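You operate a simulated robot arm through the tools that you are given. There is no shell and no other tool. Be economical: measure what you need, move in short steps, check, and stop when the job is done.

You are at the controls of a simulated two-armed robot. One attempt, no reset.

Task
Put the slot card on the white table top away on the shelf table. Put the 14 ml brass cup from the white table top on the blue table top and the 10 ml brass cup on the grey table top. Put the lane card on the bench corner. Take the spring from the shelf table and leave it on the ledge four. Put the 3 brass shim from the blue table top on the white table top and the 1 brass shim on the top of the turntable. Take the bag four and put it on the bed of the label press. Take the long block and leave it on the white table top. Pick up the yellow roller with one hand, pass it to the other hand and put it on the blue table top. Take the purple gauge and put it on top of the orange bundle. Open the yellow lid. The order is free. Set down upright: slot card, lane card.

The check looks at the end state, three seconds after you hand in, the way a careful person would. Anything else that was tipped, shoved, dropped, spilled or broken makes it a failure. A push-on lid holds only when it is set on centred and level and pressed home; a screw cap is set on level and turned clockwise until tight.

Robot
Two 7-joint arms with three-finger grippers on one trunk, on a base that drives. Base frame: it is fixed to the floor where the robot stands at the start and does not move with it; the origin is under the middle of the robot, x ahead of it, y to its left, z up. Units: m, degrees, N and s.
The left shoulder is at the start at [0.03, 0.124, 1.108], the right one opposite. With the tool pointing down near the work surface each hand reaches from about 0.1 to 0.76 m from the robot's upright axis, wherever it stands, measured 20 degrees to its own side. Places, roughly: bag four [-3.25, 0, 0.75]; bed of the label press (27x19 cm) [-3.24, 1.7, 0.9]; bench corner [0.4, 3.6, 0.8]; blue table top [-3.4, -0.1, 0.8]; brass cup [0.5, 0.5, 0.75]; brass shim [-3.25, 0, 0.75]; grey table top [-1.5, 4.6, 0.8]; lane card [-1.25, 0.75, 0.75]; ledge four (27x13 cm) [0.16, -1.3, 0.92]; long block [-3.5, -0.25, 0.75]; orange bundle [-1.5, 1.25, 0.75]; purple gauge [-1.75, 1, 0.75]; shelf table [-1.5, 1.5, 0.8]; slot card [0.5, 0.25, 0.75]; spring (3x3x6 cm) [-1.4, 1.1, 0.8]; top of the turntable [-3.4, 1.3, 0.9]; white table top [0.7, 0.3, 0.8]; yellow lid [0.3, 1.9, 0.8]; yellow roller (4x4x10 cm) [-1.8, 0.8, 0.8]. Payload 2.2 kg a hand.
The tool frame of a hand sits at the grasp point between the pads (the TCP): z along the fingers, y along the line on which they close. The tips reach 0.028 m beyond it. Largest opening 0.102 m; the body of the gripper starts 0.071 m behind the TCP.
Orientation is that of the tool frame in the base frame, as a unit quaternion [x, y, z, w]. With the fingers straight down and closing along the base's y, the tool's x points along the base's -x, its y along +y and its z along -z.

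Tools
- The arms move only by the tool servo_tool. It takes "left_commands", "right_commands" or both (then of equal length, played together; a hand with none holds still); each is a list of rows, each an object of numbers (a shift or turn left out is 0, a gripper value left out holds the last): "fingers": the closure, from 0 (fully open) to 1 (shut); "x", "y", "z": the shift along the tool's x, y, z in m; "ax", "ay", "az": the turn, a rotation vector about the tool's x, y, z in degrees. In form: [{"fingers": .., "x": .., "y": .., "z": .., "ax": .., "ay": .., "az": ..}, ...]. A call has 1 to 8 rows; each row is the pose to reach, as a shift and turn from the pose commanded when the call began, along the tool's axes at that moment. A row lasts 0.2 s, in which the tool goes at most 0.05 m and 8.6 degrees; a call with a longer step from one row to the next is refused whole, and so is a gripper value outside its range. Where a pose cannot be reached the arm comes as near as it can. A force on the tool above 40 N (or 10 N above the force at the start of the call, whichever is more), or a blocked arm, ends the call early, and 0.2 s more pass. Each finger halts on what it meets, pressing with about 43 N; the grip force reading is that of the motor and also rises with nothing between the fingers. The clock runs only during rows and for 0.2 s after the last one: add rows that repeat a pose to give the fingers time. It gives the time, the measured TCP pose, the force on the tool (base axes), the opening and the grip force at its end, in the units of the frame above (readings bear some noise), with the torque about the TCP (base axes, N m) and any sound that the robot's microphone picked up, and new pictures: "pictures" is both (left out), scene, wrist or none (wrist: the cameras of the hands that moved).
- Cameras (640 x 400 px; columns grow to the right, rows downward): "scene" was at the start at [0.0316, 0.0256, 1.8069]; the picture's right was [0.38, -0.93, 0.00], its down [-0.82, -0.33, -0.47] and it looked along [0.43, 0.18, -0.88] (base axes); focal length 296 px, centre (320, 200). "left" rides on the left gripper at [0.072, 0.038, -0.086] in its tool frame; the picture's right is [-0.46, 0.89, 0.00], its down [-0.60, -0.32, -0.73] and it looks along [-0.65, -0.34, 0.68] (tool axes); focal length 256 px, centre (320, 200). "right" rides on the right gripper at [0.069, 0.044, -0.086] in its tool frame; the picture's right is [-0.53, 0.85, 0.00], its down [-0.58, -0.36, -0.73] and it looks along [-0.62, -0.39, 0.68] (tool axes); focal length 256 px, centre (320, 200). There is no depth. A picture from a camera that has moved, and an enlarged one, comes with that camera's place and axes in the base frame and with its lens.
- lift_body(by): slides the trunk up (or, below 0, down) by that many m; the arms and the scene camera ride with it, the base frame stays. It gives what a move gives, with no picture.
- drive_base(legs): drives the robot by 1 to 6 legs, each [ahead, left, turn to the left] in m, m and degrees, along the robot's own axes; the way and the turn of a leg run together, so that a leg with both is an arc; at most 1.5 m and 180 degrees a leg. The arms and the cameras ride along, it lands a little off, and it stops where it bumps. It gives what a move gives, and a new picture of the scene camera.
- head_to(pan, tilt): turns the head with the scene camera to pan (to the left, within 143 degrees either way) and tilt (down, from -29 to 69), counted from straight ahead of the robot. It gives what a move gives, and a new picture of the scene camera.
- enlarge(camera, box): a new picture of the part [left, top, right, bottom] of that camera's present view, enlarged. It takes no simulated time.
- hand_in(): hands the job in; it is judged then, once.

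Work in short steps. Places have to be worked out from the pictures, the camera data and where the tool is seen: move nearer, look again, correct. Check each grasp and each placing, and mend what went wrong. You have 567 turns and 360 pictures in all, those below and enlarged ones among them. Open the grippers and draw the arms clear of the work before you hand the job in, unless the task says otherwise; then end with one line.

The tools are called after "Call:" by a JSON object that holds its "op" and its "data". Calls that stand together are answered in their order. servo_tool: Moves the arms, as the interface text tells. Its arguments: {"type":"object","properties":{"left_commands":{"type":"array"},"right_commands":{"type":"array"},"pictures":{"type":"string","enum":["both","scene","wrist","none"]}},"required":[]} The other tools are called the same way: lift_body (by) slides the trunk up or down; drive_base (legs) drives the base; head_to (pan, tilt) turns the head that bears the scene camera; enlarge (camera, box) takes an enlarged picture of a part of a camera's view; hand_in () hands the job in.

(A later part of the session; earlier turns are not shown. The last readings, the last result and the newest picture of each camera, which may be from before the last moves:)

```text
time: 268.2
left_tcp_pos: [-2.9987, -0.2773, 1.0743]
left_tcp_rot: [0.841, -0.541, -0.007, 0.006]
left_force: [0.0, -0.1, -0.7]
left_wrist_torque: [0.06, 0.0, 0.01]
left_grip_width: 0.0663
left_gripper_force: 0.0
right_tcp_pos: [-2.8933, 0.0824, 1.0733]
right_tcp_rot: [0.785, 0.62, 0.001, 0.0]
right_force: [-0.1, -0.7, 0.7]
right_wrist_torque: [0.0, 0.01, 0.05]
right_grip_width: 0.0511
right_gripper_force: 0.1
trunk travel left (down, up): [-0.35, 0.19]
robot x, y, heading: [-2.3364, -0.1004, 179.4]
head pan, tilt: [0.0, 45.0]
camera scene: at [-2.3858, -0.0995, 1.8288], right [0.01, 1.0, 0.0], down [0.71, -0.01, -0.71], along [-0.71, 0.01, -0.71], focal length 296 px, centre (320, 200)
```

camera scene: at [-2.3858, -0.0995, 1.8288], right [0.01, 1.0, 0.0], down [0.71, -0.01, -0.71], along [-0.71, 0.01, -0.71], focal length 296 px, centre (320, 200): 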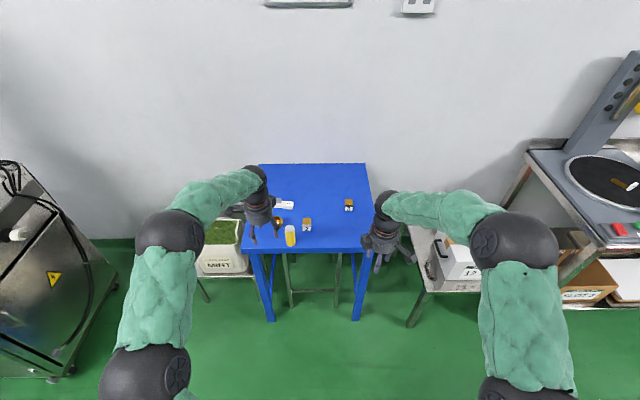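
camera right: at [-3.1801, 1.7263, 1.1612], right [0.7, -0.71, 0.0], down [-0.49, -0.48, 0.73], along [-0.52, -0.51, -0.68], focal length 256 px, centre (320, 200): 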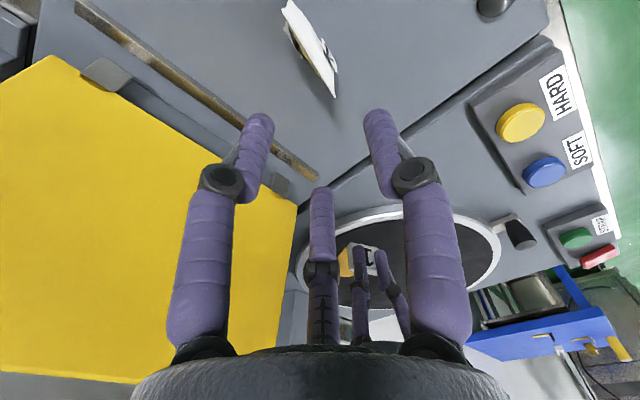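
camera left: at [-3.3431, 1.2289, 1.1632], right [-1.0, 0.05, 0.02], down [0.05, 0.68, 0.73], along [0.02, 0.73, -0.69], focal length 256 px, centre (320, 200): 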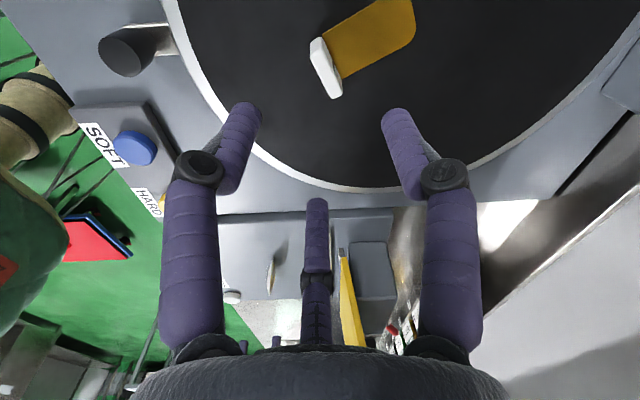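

Drive in; then yaw the hands to close along x for shim 3 (right) and the long block (left).

Call:
{"op": "drive_base", "data": {"legs": [[0.36, 0.0, 0.5]]}}

Call:
{"op": "enlarge", "data": {"camera": "scene", "box": [220, 150, 400, 280]}}

```text
time: 270.5
left_tcp_pos: [-3.3566, -0.2915, 1.075]
left_tcp_rot: [0.847, -0.532, -0.007, 0.006]
left_force: [-0.2, -0.2, -0.3]
left_wrist_torque: [0.01, 0.0, 0.03]
left_grip_width: 0.0663
left_gripper_force: 0.2
right_tcp_pos: [-3.2591, 0.07, 1.0726]
right_tcp_rot: [0.777, 0.629, 0.001, 0.001]
right_force: [-0.6, -0.6, 0.1]
right_wrist_torque: [-0.02, -0.02, 0.03]
right_grip_width: 0.0511
right_gripper_force: 0.0
trunk travel left (down, up): [-0.35, 0.19]
robot x, y, heading: [-2.6929, -0.098, -179.1]
head pan, tilt: [0.0, 45.0]
camera scene: at [-2.7468, -0.0983, 1.8288], right [-0.01, 1.0, 0.0], down [0.71, 0.01, -0.71], along [-0.71, -0.01, -0.71], focal length 296 px, centre (320, 200)
```

scene: 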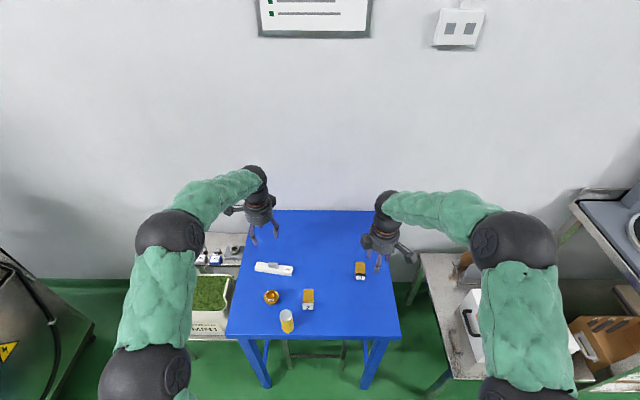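

```text
3.08 times, centred on (310, 215) of scene
camera zoom: at [-2.7468, -0.0983, 1.8288], right [-0.01, 1.0, 0.0], down [0.71, 0.01, -0.71], along [-0.71, -0.01, -0.71], focal length 912 px, centre (351, 154)
```

zoom: 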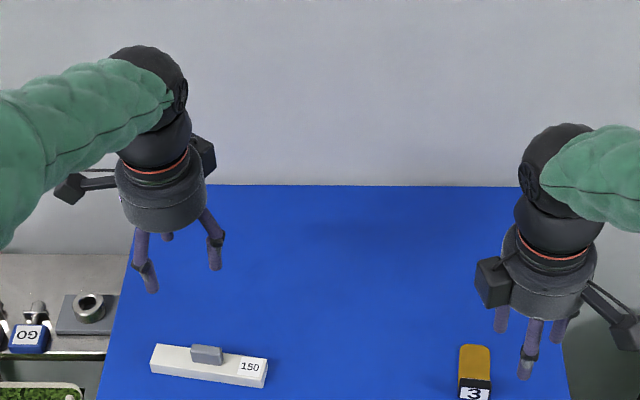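

Refined: block centre ≈ (−3.387, −0.288), yaw 7°; shim 3 tag ≈ (−3.353, 0.049). Move both hands above their targets.

Call:
{"op": "servo_tool", "data": {"left_commands": [{"az": 8, "x": -0.005, "y": 0.008}, {"az": 16, "x": -0.01, "y": 0.016}, {"az": 24, "x": -0.015, "y": 0.024, "z": 0.03}, {"az": 32, "x": -0.015, "y": 0.024, "z": 0.07}, {"az": 33, "x": -0.015, "y": 0.024, "z": 0.11}], "right_commands": [{"az": -4, "x": -0.013, "y": -0.03, "fingers": 0.35}, {"az": -8, "x": -0.026, "y": -0.06}, {"az": -12, "x": -0.04, "y": -0.086}, {"az": -12, "x": -0.04, "y": -0.086, "z": 0.04}, {"az": -12, "x": -0.04, "y": -0.086, "z": 0.08}], "pictures": "wrist"}}

```text
time: 271.7
left_tcp_pos: [-3.3872, -0.2907, 0.9635]
left_tcp_rot: [-0.661, 0.75, 0.004, -0.008]
left_force: [-0.1, 0.6, 0.4]
left_wrist_torque: [0.0, -0.05, 0.01]
left_grip_width: 0.0665
left_gripper_force: 0.0
right_tcp_pos: [-3.3512, 0.0485, 0.99]
right_tcp_rot: [0.708, 0.707, 0.001, 0.0]
right_force: [-0.4, 0.3, -0.4]
right_wrist_torque: [-0.01, -0.05, -0.01]
right_grip_width: 0.0663
right_gripper_force: 0.1
trunk travel left (down, up): [-0.35, 0.19]
robot x, y, heading: [-2.6978, -0.1011, -179.2]
head pan, tilt: [0.0, 45.0]
camera right: at [-3.3083, 0.117, 1.0773], right [0.84, -0.54, 0.0], down [-0.37, -0.58, 0.73], along [-0.39, -0.62, -0.68], focal length 256 px, centre (320, 200)
camera left: at [-3.433, -0.3557, 1.0522], right [-0.82, 0.57, 0.01], down [0.4, 0.56, 0.72], along [0.41, 0.6, -0.69], focal length 256 px, centre (320, 200)
```

right: 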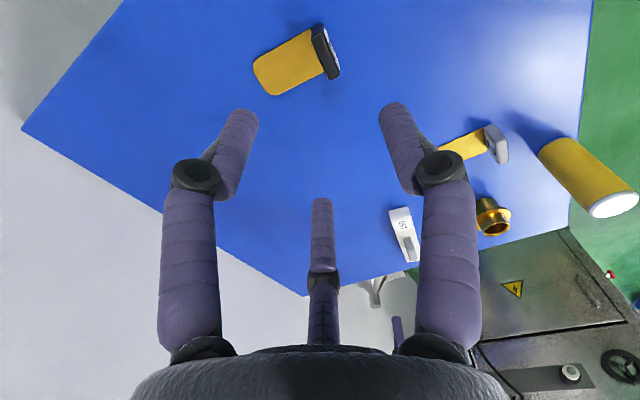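
left: 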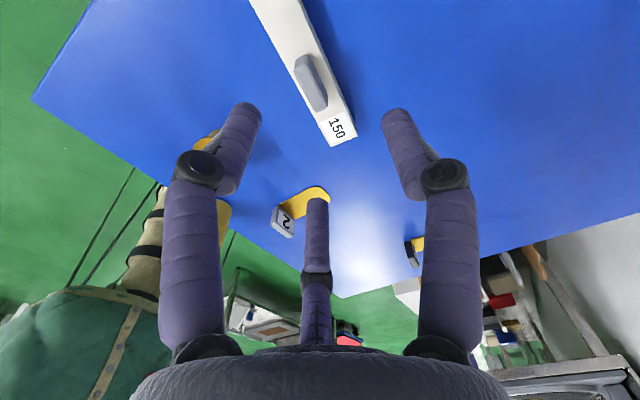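

Both align well. Small corrections, descend, and close both hands.

Call:
{"op": "servo_tool", "data": {"left_commands": [{"x": -0.006, "y": -0.009, "z": 0.035}, {"x": -0.006, "y": -0.009, "z": 0.07}, {"x": -0.006, "y": -0.009, "z": 0.1}, {"x": -0.006, "y": -0.009, "z": 0.121}, {"x": -0.006, "y": -0.009, "z": 0.121}], "right_commands": [{"y": 0.003, "z": 0.045}, {"y": 0.003, "z": 0.09}, {"y": 0.003, "z": 0.13}, {"y": 0.003, "z": 0.152}, {"y": 0.003, "z": 0.152}], "pictures": "wrist"}}

```text
time: 272.9
left_tcp_pos: [-3.3789, -0.2829, 0.847]
left_tcp_rot: [-0.662, 0.75, 0.005, -0.009]
left_force: [0.3, -0.3, 3.6]
left_wrist_torque: [0.17, -0.09, 0.01]
left_grip_width: 0.067
left_gripper_force: 0.8
right_tcp_pos: [-3.3503, 0.0502, 0.8367]
right_tcp_rot: [0.708, 0.706, 0.0, 0.0]
right_force: [-0.2, -0.5, 0.4]
right_wrist_torque: [0.02, 0.01, -0.01]
right_grip_width: 0.0665
right_gripper_force: 0.0
trunk travel left (down, up): [-0.35, 0.19]
robot x, y, heading: [-2.6959, -0.0996, -179.3]
head pan, tilt: [0.0, 45.0]
camera right: at [-3.3072, 0.119, 0.9251], right [0.84, -0.54, 0.0], down [-0.37, -0.58, 0.73], along [-0.39, -0.62, -0.68], focal length 256 px, centre (320, 200)
camera left: at [-3.4238, -0.3488, 0.9349], right [-0.82, 0.57, 0.01], down [0.4, 0.56, 0.72], along [0.41, 0.6, -0.69], focal length 256 px, centre (320, 200)
```

right: 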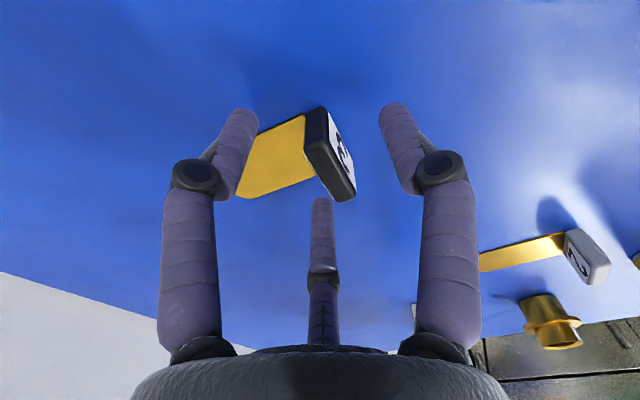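
left: 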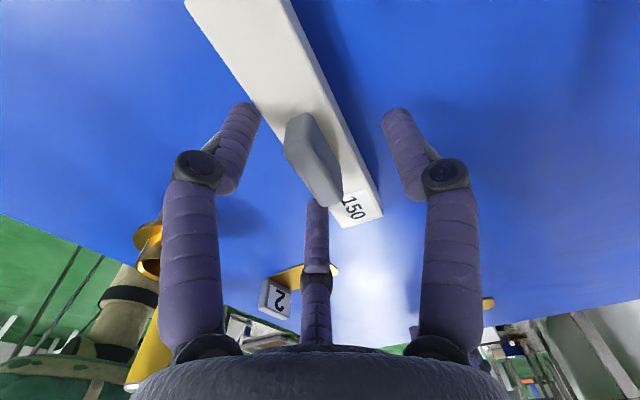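

The left's middle finger touches the handle; raise 8 mm and close both hands.

Call:
{"op": "servo_tool", "data": {"left_commands": [{"z": -0.006}, {"z": -0.008, "fingers": 0.5}, {"z": -0.008, "fingers": 0.7}, {"z": -0.008, "fingers": 0.85}, {"z": -0.008, "fingers": 1}, {"z": -0.008, "fingers": 1}, {"z": -0.008, "fingers": 1}], "right_commands": [{}, {"fingers": 0.5}, {"fingers": 0.7}, {"fingers": 0.85}, {"fingers": 1}, {"fingers": 1}, {"fingers": 1}], "pictures": "wrist"}}

```text
time: 274.5
left_tcp_pos: [-3.3788, -0.283, 0.8524]
left_tcp_rot: [-0.661, 0.75, 0.004, -0.008]
left_force: [-2.1, 0.5, 1.3]
left_wrist_torque: [0.12, -0.06, 0.03]
left_grip_width: 0.017
left_gripper_force: 42.7
right_tcp_pos: [-3.3509, 0.0515, 0.8377]
right_tcp_rot: [0.708, 0.706, 0.001, 0.001]
right_force: [-0.1, -0.3, 0.2]
right_wrist_torque: [-0.02, 0.0, 0.02]
right_grip_width: 0.0178
right_gripper_force: 42.6
trunk travel left (down, up): [-0.35, 0.19]
robot x, y, heading: [-2.6936, -0.099, -179.4]
head pan, tilt: [0.0, 45.0]
camera right: at [-3.3071, 0.1188, 0.9251], right [0.84, -0.54, 0.0], down [-0.37, -0.58, 0.73], along [-0.39, -0.62, -0.68], focal length 256 px, centre (320, 200)
camera left: at [-3.4239, -0.349, 0.9413], right [-0.82, 0.57, 0.01], down [0.4, 0.56, 0.72], along [0.41, 0.6, -0.69], focal length 256 px, centre (320, 200)
```

right: 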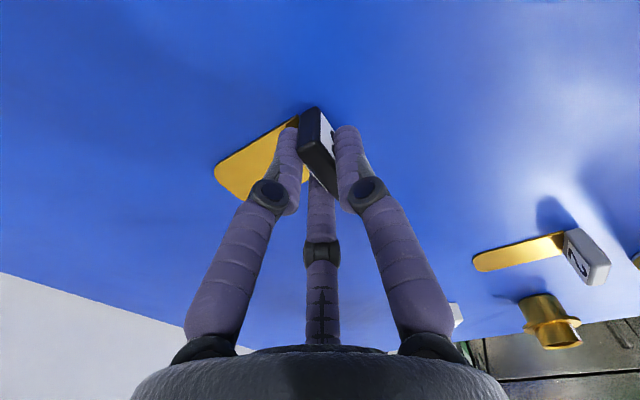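
left: 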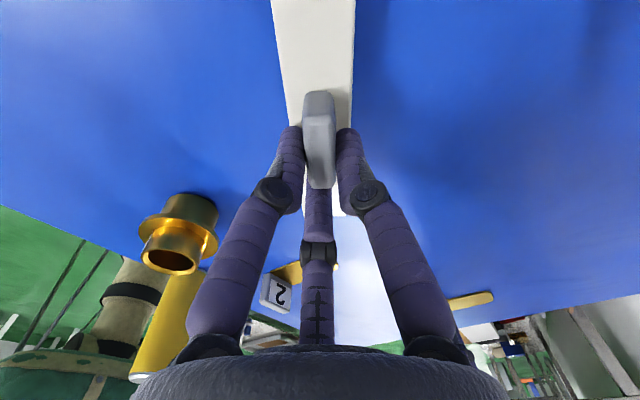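

Both gripped. Lift together.

Call:
{"op": "servo_tool", "data": {"left_commands": [{"z": -0.03}, {"z": -0.07}, {"z": -0.11}, {"z": -0.15}, {"z": -0.18}], "right_commands": [{"z": -0.03}, {"z": -0.07}, {"z": -0.11}, {"z": -0.15}, {"z": -0.19}], "pictures": "scene"}}

```text
time: 275.7
left_tcp_pos: [-3.3758, -0.2866, 1.0342]
left_tcp_rot: [-0.661, 0.75, 0.003, -0.007]
left_force: [0.7, -0.6, -1.5]
left_wrist_torque: [0.0, 0.05, 0.0]
left_grip_width: 0.0169
left_gripper_force: 42.7
right_tcp_pos: [-3.3452, 0.0486, 1.0316]
right_tcp_rot: [0.708, 0.706, 0.0, 0.001]
right_force: [0.2, 0.1, -0.3]
right_wrist_torque: [0.01, 0.02, 0.01]
right_grip_width: 0.0179
right_gripper_force: 43.2
trunk travel left (down, up): [-0.35, 0.19]
robot x, y, heading: [-2.6935, -0.1006, -179.4]
head pan, tilt: [0.0, 45.0]
camera scene: at [-2.7445, -0.0986, 1.8289], right [-0.01, 1.0, 0.0], down [0.71, 0.01, -0.71], along [-0.71, -0.01, -0.71], focal length 296 px, centre (320, 200)
```

scene: 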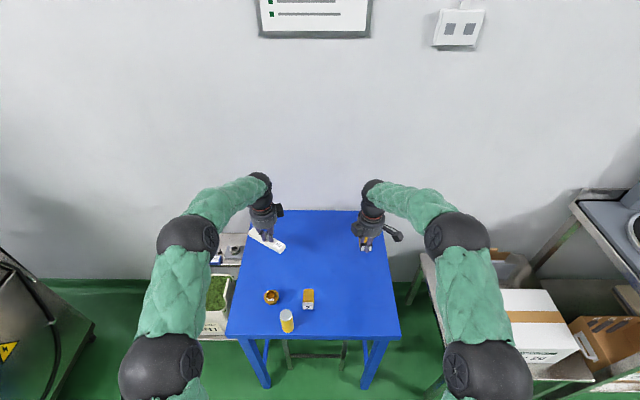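

Now drive to the white table: back up, turn around, shift left, then approach.

Call:
{"op": "drive_base", "data": {"legs": [[-1.3, 0, 0], [0, 0, 90], [0, 0, 90], [0.5, 0.4, 0]]}}

```text
time: 293.3
left_tcp_pos: [-0.2609, 0.6679, 1.0321]
left_tcp_rot: [0.72, 0.694, 0.007, 0.003]
left_force: [-0.7, 0.2, -1.0]
left_wrist_torque: [-0.01, 0.01, -0.01]
left_grip_width: 0.0166
left_gripper_force: 42.3
right_tcp_pos: [-0.2605, 0.3309, 1.031]
right_tcp_rot: [0.737, -0.676, -0.001, 0.0]
right_force: [-0.9, -0.6, 0.5]
right_wrist_torque: [-0.04, 0.01, 0.01]
right_grip_width: 0.0177
right_gripper_force: 43.9
trunk travel left (down, up): [-0.35, 0.19]
robot x, y, heading: [-0.9242, 0.4197, 5.9]
head pan, tilt: [0.0, 45.0]
camera scene: at [-0.8691, 0.4286, 1.8288], right [0.1, -1.0, 0.0], down [-0.7, -0.07, -0.71], along [0.7, 0.07, -0.71], focal length 296 px, centre (320, 200)
```

scene: 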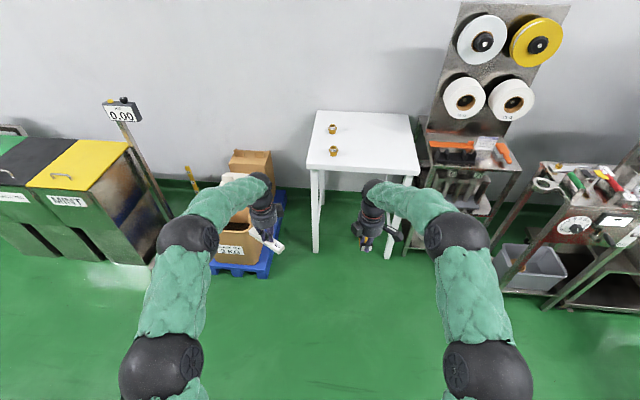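

Call:
{"op": "drive_base", "data": {"legs": [[0, 0, -5.9], [0.87, -0.12, 0]]}}

Call:
{"op": "enlarge", "data": {"camera": "scene", "box": [200, 140, 420, 290]}}

```text
time: 298.4
left_tcp_pos: [0.6153, 0.499, 1.0318]
left_tcp_rot: [0.748, 0.664, 0.007, 0.005]
left_force: [0.1, 0.3, -0.7]
left_wrist_torque: [-0.01, -0.02, -0.02]
left_grip_width: 0.0169
left_gripper_force: 42.6
right_tcp_pos: [0.5879, 0.1631, 1.031]
right_tcp_rot: [0.709, -0.705, 0.0, 0.001]
right_force: [-0.5, 0.0, -0.2]
right_wrist_torque: [-0.01, 0.01, -0.01]
right_grip_width: 0.0178
right_gripper_force: 43.1
trunk travel left (down, up): [-0.35, 0.19]
robot x, y, heading: [-0.0624, 0.3075, 1.2]
head pan, tilt: [0.0, 45.0]
camera scene: at [-0.0108, 0.3093, 1.8288], right [0.02, -1.0, 0.0], down [-0.71, -0.01, -0.71], along [0.71, 0.01, -0.71], focal length 296 px, centre (320, 200)
```

scene: 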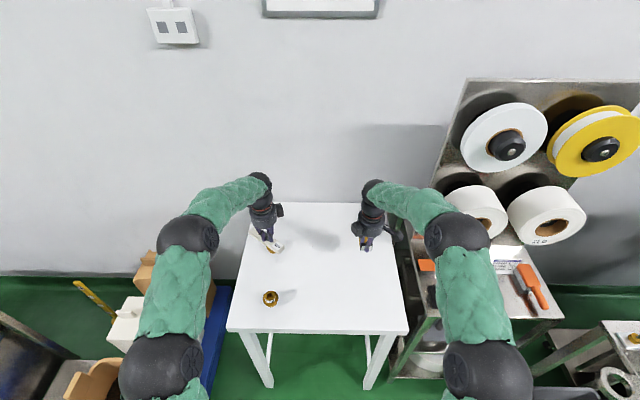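

```text
2.67 times, centred on (310, 215) of scene
camera zoom: at [-0.0108, 0.3093, 1.8288], right [0.02, -1.0, 0.0], down [-0.71, -0.01, -0.71], along [0.71, 0.01, -0.71], focal length 790 px, centre (347, 160)
```

zoom: 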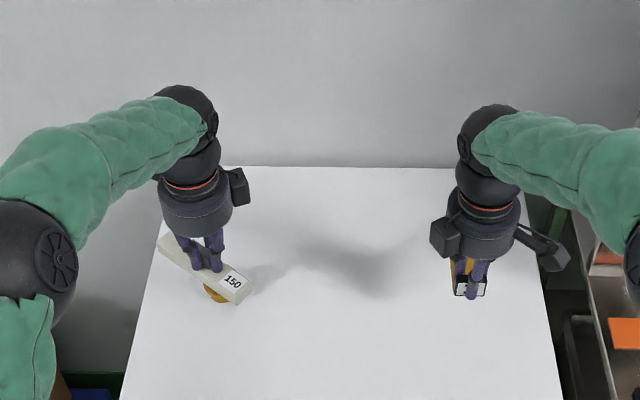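

I'll shift the block to the middle (0.57, 0.35), clear of the cups, while lowering shim 3 at (0.588, 0.163).

Call:
{"op": "servo_tool", "data": {"left_commands": [{"x": -0.04, "y": -0.007}, {"x": -0.08, "y": -0.014}, {"x": -0.12, "y": -0.021}, {"x": -0.153, "y": -0.027}, {"x": -0.153, "y": -0.027, "z": 0.03}, {"x": -0.153, "y": -0.027, "z": 0.07}, {"x": -0.153, "y": -0.027, "z": 0.1}, {"x": -0.153, "y": -0.027, "z": 0.118}], "right_commands": [{}, {}, {}, {}, {"z": 0.03}, {"z": 0.07}, {"z": 0.11}, {"z": 0.132}], "pictures": "scene"}}

Call:
{"op": "enlarge", "data": {"camera": "scene", "box": [220, 180, 420, 330]}}

```text
time: 300.2
left_tcp_pos: [0.5718, 0.3513, 0.9133]
left_tcp_rot: [0.748, 0.664, 0.009, 0.004]
left_force: [-0.1, 0.5, -1.3]
left_wrist_torque: [-0.04, 0.04, 0.01]
left_grip_width: 0.0165
left_gripper_force: 42.1
right_tcp_pos: [0.5877, 0.1655, 0.8991]
right_tcp_rot: [0.709, -0.705, 0.0, 0.0]
right_force: [0.3, 0.3, -0.3]
right_wrist_torque: [0.03, -0.01, 0.01]
right_grip_width: 0.018
right_gripper_force: 43.6
trunk travel left (down, up): [-0.35, 0.19]
robot x, y, heading: [-0.066, 0.3067, 1.2]
head pan, tilt: [0.0, 45.0]
camera scene: at [-0.0108, 0.3088, 1.8288], right [0.02, -1.0, 0.0], down [-0.71, -0.01, -0.71], along [0.71, 0.01, -0.71], focal length 296 px, centre (320, 200)
```

scene: 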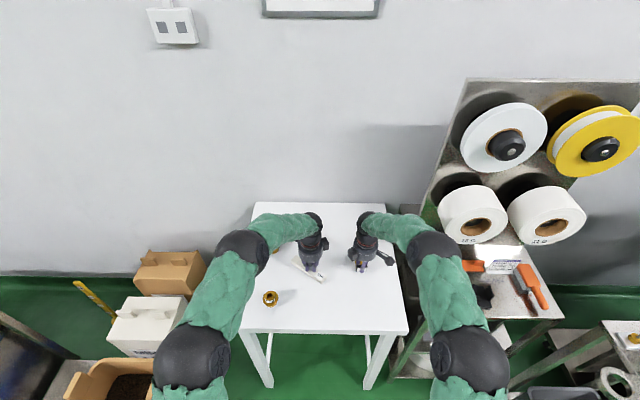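

```text
2.67 times, centred on (320, 255) of scene
camera zoom: at [-0.0108, 0.3088, 1.8288], right [0.02, -1.0, 0.0], down [-0.71, -0.01, -0.71], along [0.71, 0.01, -0.71], focal length 790 px, centre (320, 53)
```

zoom: 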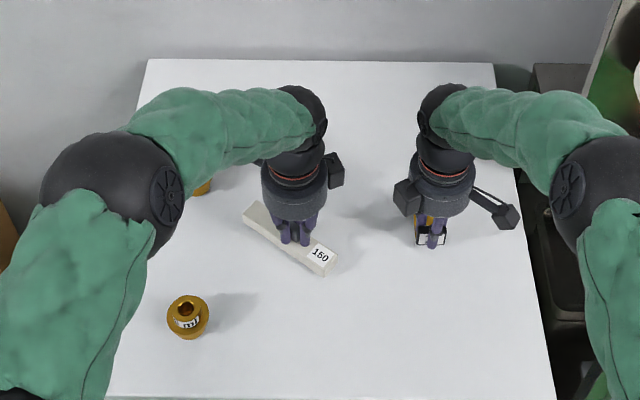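

Call:
{"op": "servo_tool", "data": {"left_commands": [{"z": 0.003}, {"z": 0.006}, {"z": 0.008}, {"z": 0.008}], "right_commands": [{"z": 0.003}, {"z": 0.006}, {"z": 0.008}, {"z": 0.008}], "pictures": "none"}}

```text
time: 301.2
left_tcp_pos: [0.5729, 0.3498, 0.9068]
left_tcp_rot: [0.748, 0.664, 0.009, 0.003]
left_force: [-0.1, 0.3, -1.1]
left_wrist_torque: [0.0, -0.03, -0.02]
left_grip_width: 0.0167
left_gripper_force: 42.1
right_tcp_pos: [0.5864, 0.1628, 0.8915]
right_tcp_rot: [0.709, -0.706, 0.0, 0.0]
right_force: [0.4, 0.6, 0.4]
right_wrist_torque: [-0.03, 0.01, 0.0]
right_grip_width: 0.018
right_gripper_force: 43.3
trunk travel left (down, up): [-0.35, 0.19]
robot x, y, heading: [-0.0664, 0.3024, 1.2]
head pan, tilt: [0.0, 45.0]
```

Call:
{"op": "servo_tool", "data": {"left_commands": [{"z": 0.002}, {"z": 0.004}, {"z": 0.005}], "right_commands": [{"z": 0.002}, {"z": 0.004}, {"z": 0.005}], "pictures": "none"}}

```text
time: 302.0
left_tcp_pos: [0.5732, 0.3503, 0.9023]
left_tcp_rot: [0.747, 0.664, 0.01, 0.007]
left_force: [-4.6, -3.1, 26.6]
left_wrist_torque: [-0.55, 0.91, -0.01]
left_grip_width: 0.0165
left_gripper_force: 42.7
right_tcp_pos: [0.5867, 0.1626, 0.8892]
right_tcp_rot: [0.709, -0.705, 0.0, 0.0]
right_force: [1.3, 0.0, -0.6]
right_wrist_torque: [-0.01, -0.02, 0.0]
right_grip_width: 0.0178
right_gripper_force: 43.0
trunk travel left (down, up): [-0.35, 0.19]
robot x, y, heading: [-0.0652, 0.3037, 1.2]
head pan, tilt: [0.0, 45.0]
```

Block is down; the right needs a bit more.

Call:
{"op": "servo_tool", "data": {"right_commands": [{"z": 0.002}, {"z": 0.004}, {"z": 0.005}], "pictures": "none"}}

```text
time: 302.8
left_tcp_pos: [0.572, 0.3504, 0.9042]
left_tcp_rot: [0.747, 0.665, 0.011, 0.008]
left_force: [9.4, -2.5, 24.8]
left_wrist_torque: [0.11, -0.21, -0.04]
left_grip_width: 0.0167
left_gripper_force: 42.6
right_tcp_pos: [0.5859, 0.1627, 0.8872]
right_tcp_rot: [0.709, -0.705, 0.003, -0.001]
right_force: [-7.2, 1.3, 30.2]
right_wrist_torque: [0.07, 0.28, -0.01]
right_grip_width: 0.0176
right_gripper_force: 42.7
trunk travel left (down, up): [-0.35, 0.19]
robot x, y, heading: [-0.0653, 0.3083, 1.0]
head pan, tilt: [0.0, 45.0]
```

Both rest on the table. Release both and rise.

Call:
{"op": "servo_tool", "data": {"left_commands": [{"z": -0.003, "fingers": 0.75}, {"z": -0.003, "fingers": 0.6}, {"z": -0.003, "fingers": 0.4}, {"z": -0.003, "fingers": 0.35}, {"z": -0.04}, {"z": -0.08}, {"z": -0.12}], "right_commands": [{"z": -0.003, "fingers": 0.75}, {"z": -0.003, "fingers": 0.6}, {"z": -0.003, "fingers": 0.4}, {"z": -0.003, "fingers": 0.35}, {"z": -0.04}, {"z": -0.08}, {"z": -0.12}], "pictures": "scene"}}

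Call:
{"op": "enlarge", "data": {"camera": "scene", "box": [220, 180, 420, 330]}}

```text
time: 304.4
left_tcp_pos: [0.5674, 0.3474, 1.0194]
left_tcp_rot: [0.748, 0.664, 0.009, 0.004]
left_force: [-1.2, 0.0, -0.2]
left_wrist_torque: [0.0, -0.05, -0.02]
left_grip_width: 0.0663
left_gripper_force: 0.0
right_tcp_pos: [0.5848, 0.1615, 1.0021]
right_tcp_rot: [0.709, -0.705, 0.0, 0.0]
right_force: [0.1, -0.5, -0.2]
right_wrist_torque: [-0.01, -0.04, 0.0]
right_grip_width: 0.0664
right_gripper_force: 0.2
trunk travel left (down, up): [-0.35, 0.19]
robot x, y, heading: [-0.0652, 0.3063, 0.9]
head pan, tilt: [0.0, 45.0]
camera scene: at [-0.0141, 0.3094, 1.8289], right [0.02, -1.0, 0.0], down [-0.71, -0.01, -0.71], along [0.71, 0.01, -0.71], focal length 296 px, centre (320, 200)
```

scene: 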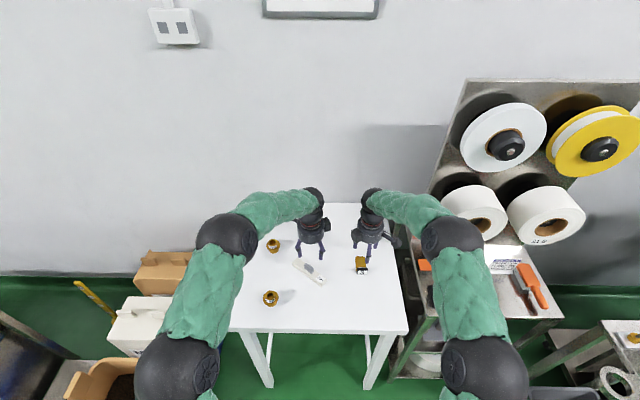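

```text
2.67 times, centred on (320, 255) of scene
camera zoom: at [-0.0141, 0.3094, 1.8289], right [0.02, -1.0, 0.0], down [-0.71, -0.01, -0.71], along [0.71, 0.01, -0.71], focal length 790 px, centre (320, 53)
```

zoom: 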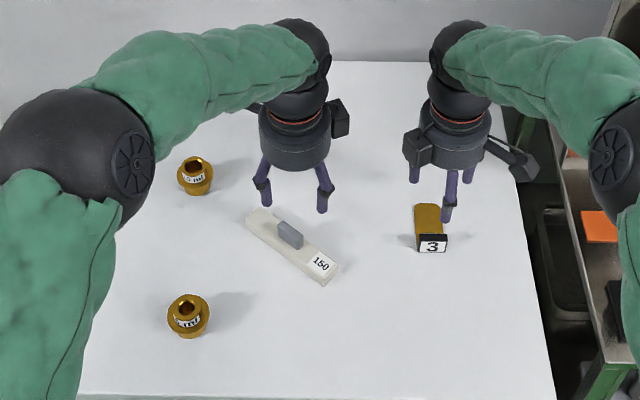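

Both placed well. Now the 10 ml cup at about (0.678, 0.507): drive 5 cm closer and bring the left hand over it.

Call:
{"op": "drive_base", "data": {"legs": [[0.05, 0, -1]]}}

Call:
{"op": "servo_tool", "data": {"left_commands": [{"x": 0.035, "y": 0.009, "fingers": 0.2}, {"x": 0.07, "y": 0.018}, {"x": 0.105, "y": 0.027}, {"x": 0.14, "y": 0.036}, {"x": 0.166, "y": 0.042}, {"x": 0.166, "y": 0.042, "z": 0.03}], "pictures": "wrist"}}

```text
time: 305.3
left_tcp_pos: [0.6197, 0.3364, 1.0181]
left_tcp_rot: [0.754, 0.657, 0.007, 0.003]
left_force: [0.3, -0.3, -1.0]
left_wrist_torque: [0.04, 0.05, -0.01]
left_grip_width: 0.0658
left_gripper_force: 0.2
right_tcp_pos: [0.6338, 0.1501, 1.0004]
right_tcp_rot: [-0.703, 0.711, 0.001, 0.0]
right_force: [0.5, 0.4, -0.1]
right_wrist_torque: [-0.05, 0.0, 0.0]
right_grip_width: 0.066
right_gripper_force: 0.0
trunk travel left (down, up): [-0.35, 0.19]
robot x, y, heading: [-0.0165, 0.311, 0.1]
head pan, tilt: [0.0, 45.0]
camera scene: at [0.0399, 0.3087, 1.8287], right [0.0, -1.0, 0.0], down [-0.71, 0.0, -0.71], along [0.71, 0.0, -0.71], focal length 296 px, centre (320, 200)
```

scene: 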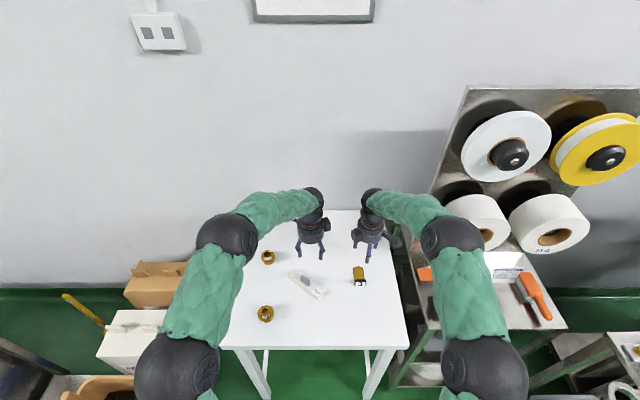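

```text
time: 306.7
left_tcp_pos: [0.6819, 0.4968, 0.9915]
left_tcp_rot: [0.754, 0.657, 0.009, 0.002]
left_force: [-0.1, 0.3, 0.5]
left_wrist_torque: [0.02, 0.03, -0.01]
left_grip_width: 0.0813
left_gripper_force: 0.1
right_tcp_pos: [0.6325, 0.1503, 1.0003]
right_tcp_rot: [-0.703, 0.711, 0.001, 0.0]
right_force: [0.2, -0.6, -0.3]
right_wrist_torque: [0.01, 0.02, 0.02]
right_grip_width: 0.0663
right_gripper_force: 0.1
trunk travel left (down, up): [-0.35, 0.19]
robot x, y, heading: [-0.0162, 0.3085, 0.1]
head pan, tilt: [0.0, 45.0]
camera left: at [0.7288, 0.5632, 1.0791], right [0.81, -0.58, 0.01], down [-0.41, -0.56, 0.72], along [-0.41, -0.59, -0.69], focal length 256 px, centre (320, 200)
```

left: 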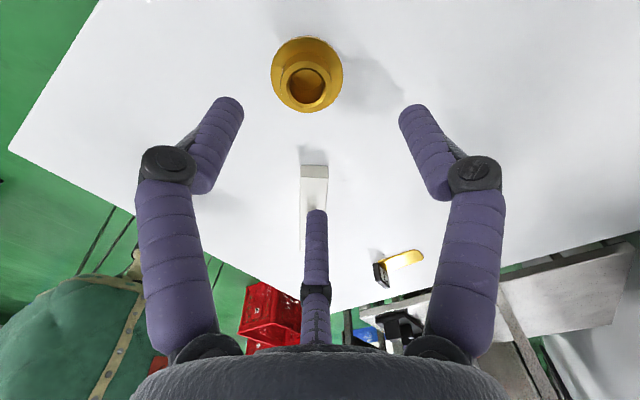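

Call:
{"op": "servo_tool", "data": {"left_commands": [{"x": 0.008, "y": -0.005, "z": 0.04}, {"x": 0.008, "y": -0.005, "z": 0.08}, {"x": 0.008, "y": -0.005, "z": 0.107}, {"x": 0.008, "y": -0.005, "z": 0.107, "fingers": 0.35}, {"x": 0.008, "y": -0.005, "z": 0.107, "fingers": 0.5}, {"x": 0.008, "y": -0.005, "z": 0.107, "fingers": 0.7}, {"x": 0.008, "y": -0.005, "z": 0.107, "fingers": 1}, {"x": 0.008, "y": -0.005, "z": 0.107, "fingers": 1}], "pictures": "wrist"}}

```text
time: 308.5
left_tcp_pos: [0.6811, 0.5041, 0.8854]
left_tcp_rot: [0.753, 0.658, 0.008, 0.004]
left_force: [-0.5, 1.3, 1.7]
left_wrist_torque: [0.03, 0.0, 0.0]
left_grip_width: 0.0509
left_gripper_force: 43.1
right_tcp_pos: [0.6312, 0.1488, 1.0003]
right_tcp_rot: [-0.703, 0.711, 0.0, -0.001]
right_force: [0.4, -0.2, -0.2]
right_wrist_torque: [0.0, -0.01, -0.02]
right_grip_width: 0.0661
right_gripper_force: 0.1
trunk travel left (down, up): [-0.35, 0.19]
robot x, y, heading: [-0.016, 0.3096, -0.2]
head pan, tilt: [0.0, 45.0]
camera left: at [0.7263, 0.5714, 0.9733], right [0.81, -0.58, 0.01], down [-0.41, -0.56, 0.72], along [-0.41, -0.59, -0.69], focal length 256 px, centre (320, 200)
```

left: 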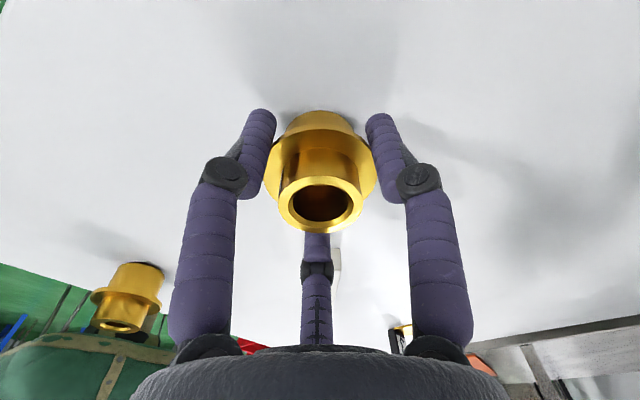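

Held at 51 mm. Lift the cup and pull both hands in before driving.

Call:
{"op": "servo_tool", "data": {"left_commands": [{"z": -0.04}, {"z": -0.08}, {"z": -0.12}, {"z": -0.16}, {"z": -0.19}, {"z": -0.19, "y": -0.04}, {"z": -0.19, "y": -0.08}, {"z": -0.19, "y": -0.12}], "right_commands": [{"z": -0.02}, {"z": -0.05}, {"z": -0.08}, {"z": -0.08, "y": 0.04}, {"z": -0.08, "y": 0.08}, {"z": -0.08, "y": 0.12}, {"z": -0.08, "y": 0.16}, {"z": -0.08, "y": 0.2}], "pictures": "none"}}

Call:
{"op": "drive_base", "data": {"legs": [[-0.42, -0.1, 0], [0, 0, 90], [0, 0, 90]]}}

```text
time: 310.3
left_tcp_pos: [0.5584, 0.5207, 1.076]
left_tcp_rot: [0.754, 0.657, 0.009, 0.005]
left_force: [-0.5, -0.4, -2.1]
left_wrist_torque: [0.02, -0.04, 0.02]
left_grip_width: 0.051
left_gripper_force: 42.6
right_tcp_pos: [0.4286, 0.154, 1.0808]
right_tcp_rot: [-0.703, 0.711, -0.001, 0.001]
right_force: [-0.1, 0.1, 0.8]
right_wrist_torque: [0.01, -0.01, -0.02]
right_grip_width: 0.0663
right_gripper_force: 0.0
trunk travel left (down, up): [-0.35, 0.19]
robot x, y, heading: [-0.0117, 0.3035, 0.1]
head pan, tilt: [0.0, 45.0]
```

```text
time: 320.6
left_tcp_pos: [-0.9923, -0.0282, 1.0742]
left_tcp_rot: [-0.67, 0.742, 0.004, -0.008]
left_force: [0.6, -1.3, -0.9]
left_wrist_torque: [0.06, 0.01, 0.0]
left_grip_width: 0.0511
left_gripper_force: 42.9
right_tcp_pos: [-0.8762, 0.3445, 1.0792]
right_tcp_rot: [0.699, 0.715, 0.001, 0.001]
right_force: [0.3, 0.0, 0.9]
right_wrist_torque: [0.0, 0.02, 0.05]
right_grip_width: 0.0664
right_gripper_force: 0.0
trunk travel left (down, up): [-0.35, 0.19]
robot x, y, heading: [-0.4259, 0.2066, -178.1]
head pan, tilt: [0.0, 45.0]
camera scene: at [-0.4733, 0.2055, 1.8288], right [-0.04, 1.0, 0.0], down [0.71, 0.03, -0.71], along [-0.71, -0.03, -0.71], focal length 296 px, centre (320, 200)
```

scene: 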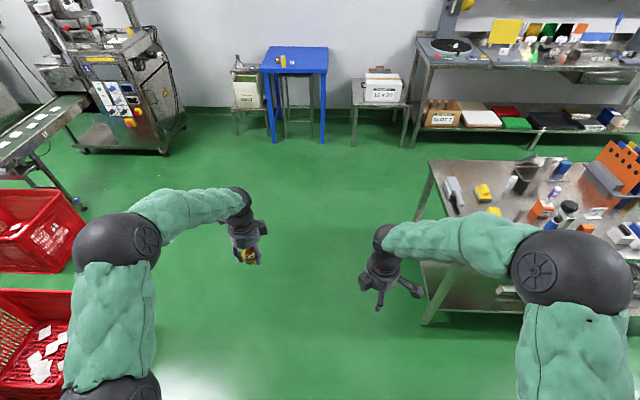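

Call:
{"op": "drive_base", "data": {"legs": [[0, -0.5, -1.9], [0.33, 0, 0]]}}

Call:
{"op": "head_to", "data": {"pan": -10, "tilt": 55}}

Call:
{"op": "enlarge", "data": {"camera": "scene", "box": [280, 120, 480, 270]}}

```text
time: 325.3
left_tcp_pos: [-1.3345, 0.4956, 1.0743]
left_tcp_rot: [-0.657, 0.754, 0.004, -0.008]
left_force: [0.9, -0.6, -1.9]
left_wrist_torque: [0.01, 0.01, -0.02]
left_grip_width: 0.0511
left_gripper_force: 43.1
right_tcp_pos: [-1.204, 0.8634, 1.0795]
right_tcp_rot: [0.712, 0.702, 0.001, 0.0]
right_force: [-0.2, -0.3, -0.2]
right_wrist_torque: [-0.01, -0.01, -0.02]
right_grip_width: 0.0661
right_gripper_force: 0.0
trunk travel left (down, up): [-0.35, 0.19]
robot x, y, heading: [-0.7583, 0.7068, 179.8]
head pan, tilt: [0.0, 45.0]
camera scene: at [-0.8073, 0.7102, 1.8288], right [0.0, 1.0, 0.0], down [0.71, 0.0, -0.71], along [-0.71, 0.0, -0.71], focal length 296 px, centre (320, 200)
```

scene: 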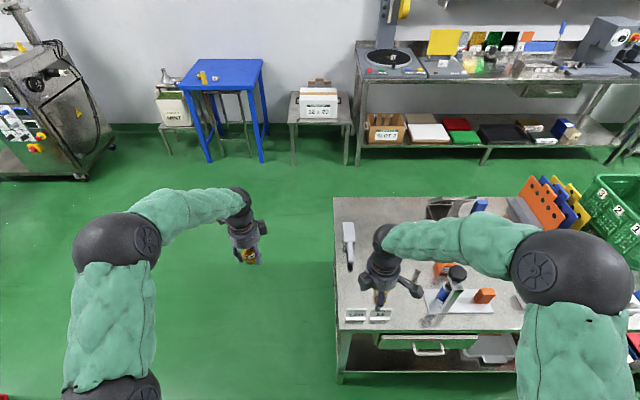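

```text
time: 326.0
left_tcp_pos: [-1.3325, 0.4962, 1.0748]
left_tcp_rot: [-0.657, 0.754, 0.003, -0.008]
left_force: [0.4, 0.6, -1.1]
left_wrist_torque: [0.01, 0.01, 0.01]
left_grip_width: 0.0509
left_gripper_force: 42.9
right_tcp_pos: [-1.2037, 0.8642, 1.0795]
right_tcp_rot: [0.711, 0.703, 0.0, 0.0]
right_force: [-0.1, 0.2, -0.5]
right_wrist_torque: [0.01, -0.01, 0.01]
right_grip_width: 0.0663
right_gripper_force: 0.0
trunk travel left (down, up): [-0.35, 0.19]
robot x, y, heading: [-0.7573, 0.7083, 180.0]
head pan, tilt: [-10.0, 55.0]
camera scene: at [-0.7955, 0.7226, 1.8155], right [0.17, 0.98, 0.0], down [0.81, -0.14, -0.57], along [-0.57, 0.1, -0.82], focal length 296 px, centre (320, 200)
```

scene: 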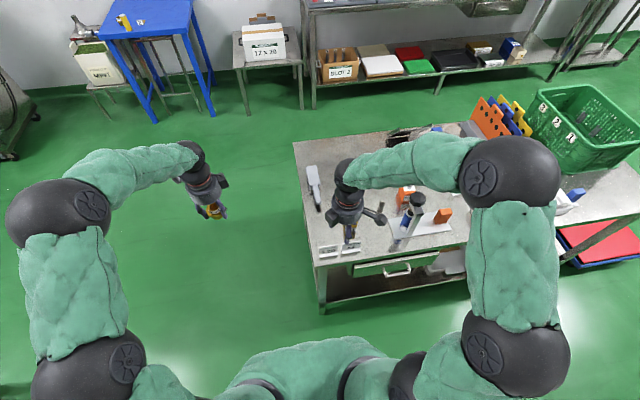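

```text
2.67 times, centred on (380, 195) of scene
camera zoom: at [-0.7955, 0.7226, 1.8155], right [0.17, 0.98, 0.0], down [0.81, -0.14, -0.57], along [-0.57, 0.1, -0.82], focal length 790 px, centre (160, 213)
```

zoom: 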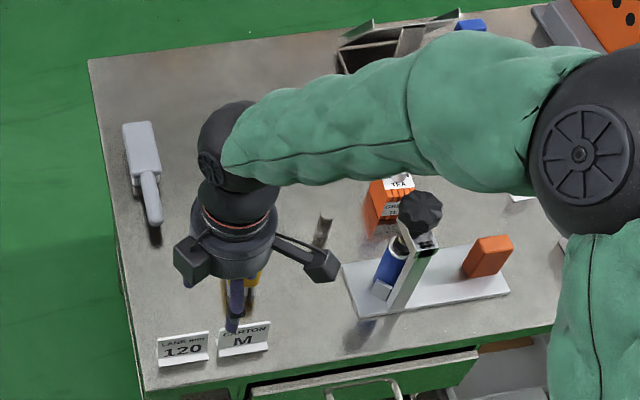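

LANE 120 is at about (−1.256, 0.8365), width along y. Move the right hand over it and descend partly to verify.

Call:
{"op": "servo_tool", "data": {"right_commands": [{"x": -0.014, "y": -0.026}, {"x": -0.028, "y": -0.052}, {"x": -0.028, "y": -0.052, "z": 0.045}, {"x": -0.028, "y": -0.052, "z": 0.09}, {"x": -0.028, "y": -0.052, "z": 0.13}, {"x": -0.028, "y": -0.052, "z": 0.15}], "pictures": "wrist"}}

```text
time: 327.4
left_tcp_pos: [-1.3345, 0.496, 1.0736]
left_tcp_rot: [-0.656, 0.755, 0.004, -0.008]
left_force: [-0.1, 0.3, -0.4]
left_wrist_torque: [0.01, 0.0, 0.02]
left_grip_width: 0.0511
left_gripper_force: 43.2
right_tcp_pos: [-1.2546, 0.8405, 0.9267]
right_tcp_rot: [0.712, 0.702, 0.0, 0.0]
right_force: [1.0, 0.4, -0.4]
right_wrist_torque: [-0.01, 0.01, -0.02]
right_grip_width: 0.0662
right_gripper_force: 0.1
trunk travel left (down, up): [-0.35, 0.19]
robot x, y, heading: [-0.7559, 0.7064, 180.0]
head pan, tilt: [-10.0, 55.0]
camera right: at [-1.2114, 0.908, 1.0153], right [0.84, -0.55, 0.0], down [-0.37, -0.57, 0.73], along [-0.4, -0.61, -0.68], focal length 256 px, centre (320, 200)
```

right: 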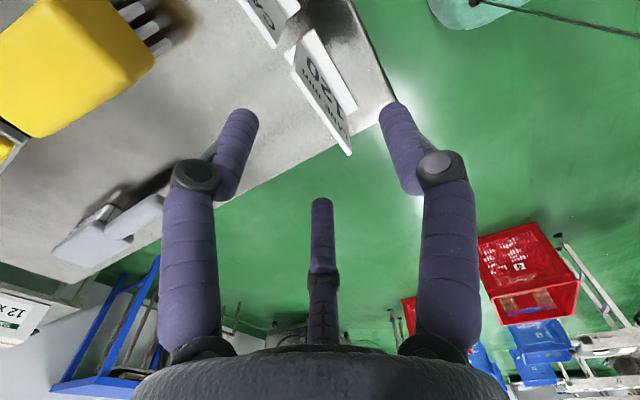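

Call:
{"op": "servo_tool", "data": {"right_commands": [{"x": -0.005, "y": -0.004, "z": 0.04}, {"x": -0.005, "y": -0.004, "z": 0.075}, {"x": -0.005, "y": -0.004, "z": 0.085}, {"x": -0.005, "y": -0.004, "z": 0.085, "fingers": 0.5}, {"x": -0.005, "y": -0.004, "z": 0.085, "fingers": 0.7}, {"x": -0.005, "y": -0.004, "z": 0.085, "fingers": 0.9}, {"x": -0.005, "y": -0.004, "z": 0.085, "fingers": 1}, {"x": -0.005, "y": -0.004, "z": 0.085, "fingers": 1}], "pictures": "wrist"}}

```text
time: 329.2
left_tcp_pos: [-1.3349, 0.4954, 1.0741]
left_tcp_rot: [-0.657, 0.754, 0.004, -0.008]
left_force: [0.2, 0.2, -1.0]
left_wrist_torque: [0.01, -0.01, -0.03]
left_grip_width: 0.0511
left_gripper_force: 43.3
right_tcp_pos: [-1.2582, 0.8337, 0.8418]
right_tcp_rot: [0.712, 0.702, 0.001, 0.001]
right_force: [-0.4, 0.9, 0.4]
right_wrist_torque: [0.01, 0.02, -0.06]
right_grip_width: 0.0062
right_gripper_force: 33.2
trunk travel left (down, up): [-0.35, 0.19]
robot x, y, heading: [-0.7585, 0.7085, 179.9]
head pan, tilt: [-10.0, 55.0]
camera right: at [-1.2147, 0.9001, 0.9308], right [0.84, -0.55, 0.0], down [-0.37, -0.57, 0.73], along [-0.4, -0.61, -0.68], focal length 256 px, centre (320, 200)
```

right: 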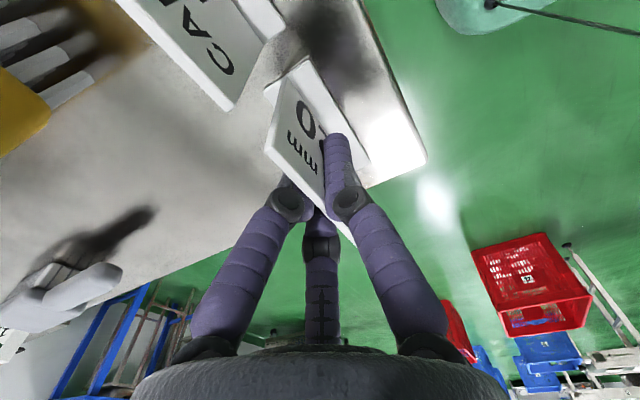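

Gripped as the slot card was. Lift and check.

Call:
{"op": "servo_tool", "data": {"right_commands": [{"z": -0.03}, {"z": -0.07}, {"z": -0.11}, {"z": -0.15}, {"z": -0.19}, {"z": -0.23}], "pictures": "wrist"}}

```text
time: 330.6
left_tcp_pos: [-1.332, 0.4948, 1.0739]
left_tcp_rot: [-0.657, 0.754, 0.005, -0.009]
left_force: [-0.3, 0.0, -0.1]
left_wrist_torque: [0.04, 0.0, -0.03]
left_grip_width: 0.0512
left_gripper_force: 42.6
right_tcp_pos: [-1.2565, 0.8302, 1.0746]
right_tcp_rot: [0.712, 0.703, 0.0, 0.001]
right_force: [0.6, -0.5, -0.1]
right_wrist_torque: [-0.02, 0.02, -0.03]
right_grip_width: 0.0061
right_gripper_force: 33.5
trunk travel left (down, up): [-0.35, 0.19]
robot x, y, heading: [-0.7544, 0.7121, 180.1]
head pan, tilt: [-10.0, 55.0]
camera right: at [-1.2124, 0.8976, 1.1625], right [0.84, -0.55, 0.0], down [-0.37, -0.57, 0.73], along [-0.4, -0.61, -0.68], focal length 256 px, centre (320, 200)
```

right: 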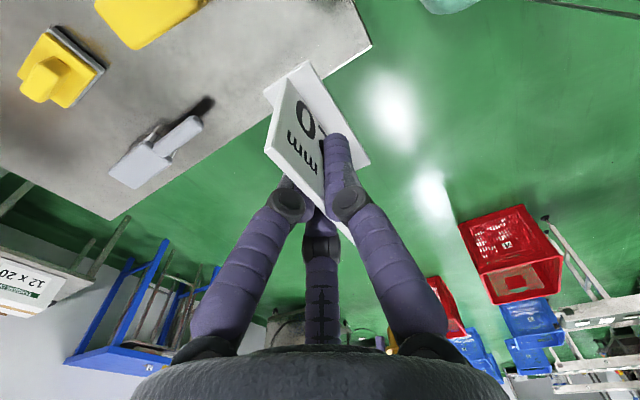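

Lane card held. Drive north along the aisle toward the bench corner.

Call:
{"op": "drive_base", "data": {"legs": [[-0.3, 0, 0], [0, -1.4, 0], [0, -1.4, 0]]}}

```text
time: 345.6
left_tcp_pos: [-1.0674, 3.271, 1.0757]
left_tcp_rot: [-0.65, 0.76, 0.004, -0.008]
left_force: [0.2, 0.4, -0.6]
left_wrist_torque: [-0.01, -0.01, 0.03]
left_grip_width: 0.051
left_gripper_force: 43.0
right_tcp_pos: [-0.985, 3.6035, 1.0742]
right_tcp_rot: [0.718, 0.696, 0.001, 0.0]
right_force: [0.5, -0.1, -0.3]
right_wrist_torque: [0.0, 0.01, -0.03]
right_grip_width: 0.0061
right_gripper_force: 33.0
trunk travel left (down, up): [-0.35, 0.19]
robot x, y, heading: [-0.4867, 3.4769, 179.3]
head pan, tilt: [-10.0, 55.0]
camera scene: at [-0.5262, 3.4899, 1.8154], right [0.19, 0.98, 0.0], down [0.8, -0.16, -0.57], along [-0.56, 0.11, -0.82], focal length 296 px, centre (320, 200)
```

scene: 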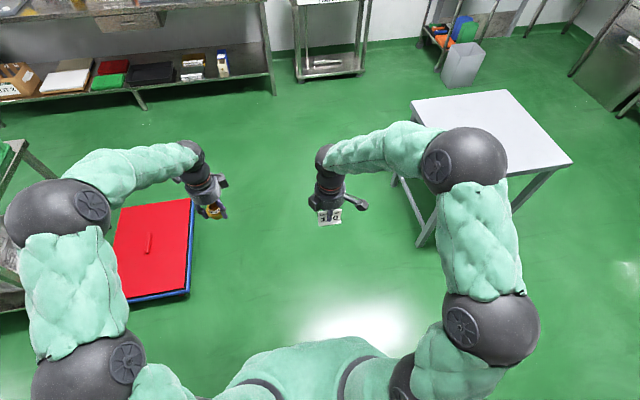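

The grey table is close (x −1.75..−1.2, y 4.25..4.8), so deliver the 10 ml cup first.

Call:
{"op": "drive_base", "data": {"legs": [[0, -1.1, 0.7], [0.27, 0, 0]]}}

```text
time: 352.8
left_tcp_pos: [-1.3176, 4.3803, 1.0737]
left_tcp_rot: [-0.656, 0.755, 0.004, -0.008]
left_force: [-0.8, 0.0, -1.7]
left_wrist_torque: [0.0, -0.01, 0.01]
left_grip_width: 0.051
left_gripper_force: 43.1
right_tcp_pos: [-1.2413, 4.7145, 1.0744]
right_tcp_rot: [0.713, 0.701, 0.001, 0.0]
right_force: [-1.0, 0.0, 0.3]
right_wrist_torque: [0.01, -0.02, -0.05]
right_grip_width: 0.0059
right_gripper_force: 33.8
trunk travel left (down, up): [-0.35, 0.19]
robot x, y, heading: [-0.7364, 4.5926, 179.9]
head pan, tilt: [-10.0, 55.0]
camera scene: at [-0.7803, 4.6063, 1.8154], right [0.18, 0.98, 0.0], down [0.81, -0.14, -0.57], along [-0.56, 0.1, -0.82], focal length 296 px, centre (320, 200)
```

scene: 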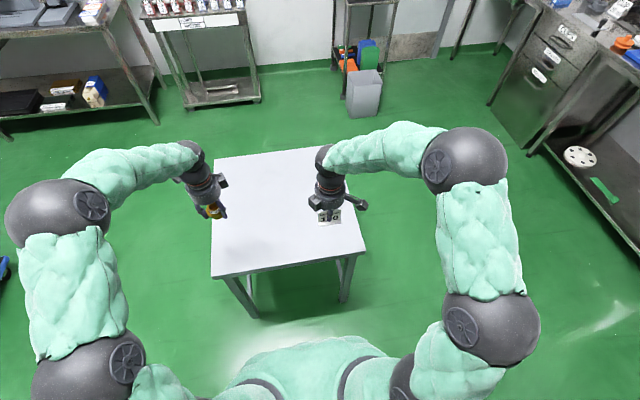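

Over the grey table. Move the cup inward to (−1.42, 4.45) and descend in steps.

Call:
{"op": "servo_tool", "data": {"left_commands": [{"x": -0.018, "y": 0.036}, {"x": -0.036, "y": 0.072}, {"x": -0.055, "y": 0.109}, {"x": -0.055, "y": 0.109, "z": 0.045}, {"x": -0.055, "y": 0.109, "z": 0.09}, {"x": -0.055, "y": 0.109, "z": 0.13}, {"x": -0.055, "y": 0.109, "z": 0.15}], "pictures": "wrist"}}

Call:
{"op": "servo_tool", "data": {"left_commands": [{"z": 0.005}, {"z": 0.01}, {"z": 0.015}, {"z": 0.02}, {"z": 0.025}, {"z": 0.03}, {"z": 0.03}], "pictures": "none"}}

```text
time: 354.4
left_tcp_pos: [-1.4204, 4.4518, 0.9264]
left_tcp_rot: [-0.656, 0.754, 0.004, -0.008]
left_force: [0.4, 0.2, -0.7]
left_wrist_torque: [0.03, -0.02, 0.0]
left_grip_width: 0.0512
left_gripper_force: 42.8
right_tcp_pos: [-1.2401, 4.7141, 1.0731]
right_tcp_rot: [0.713, 0.701, 0.001, 0.001]
right_force: [-0.1, -1.4, -0.1]
right_wrist_torque: [-0.02, 0.0, -0.01]
right_grip_width: 0.006
right_gripper_force: 33.6
trunk travel left (down, up): [-0.35, 0.19]
robot x, y, heading: [-0.7406, 4.5915, 179.6]
head pan, tilt: [-10.0, 55.0]
camera left: at [-1.4674, 4.3859, 1.0137], right [-0.81, 0.58, 0.01], down [0.41, 0.56, 0.72], along [0.42, 0.59, -0.69], focal length 256 px, centre (320, 200)
```

left: 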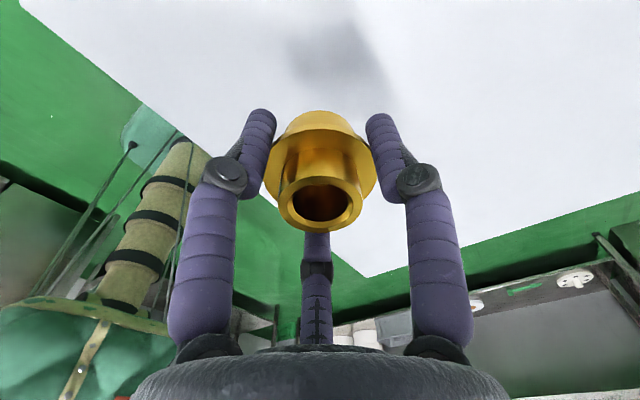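

```text
time: 356.0
left_tcp_pos: [-1.421, 4.4508, 0.896]
left_tcp_rot: [-0.655, 0.755, 0.003, -0.008]
left_force: [0.3, 0.8, -1.2]
left_wrist_torque: [-0.04, -0.03, -0.02]
left_grip_width: 0.051
left_gripper_force: 43.1
right_tcp_pos: [-1.2391, 4.7153, 1.073]
right_tcp_rot: [0.713, 0.701, 0.001, 0.0]
right_force: [0.6, -0.3, -0.3]
right_wrist_torque: [-0.01, -0.01, 0.02]
right_grip_width: 0.0059
right_gripper_force: 33.1
trunk travel left (down, up): [-0.35, 0.19]
robot x, y, heading: [-0.7399, 4.5916, 179.9]
head pan, tilt: [-10.0, 55.0]
```

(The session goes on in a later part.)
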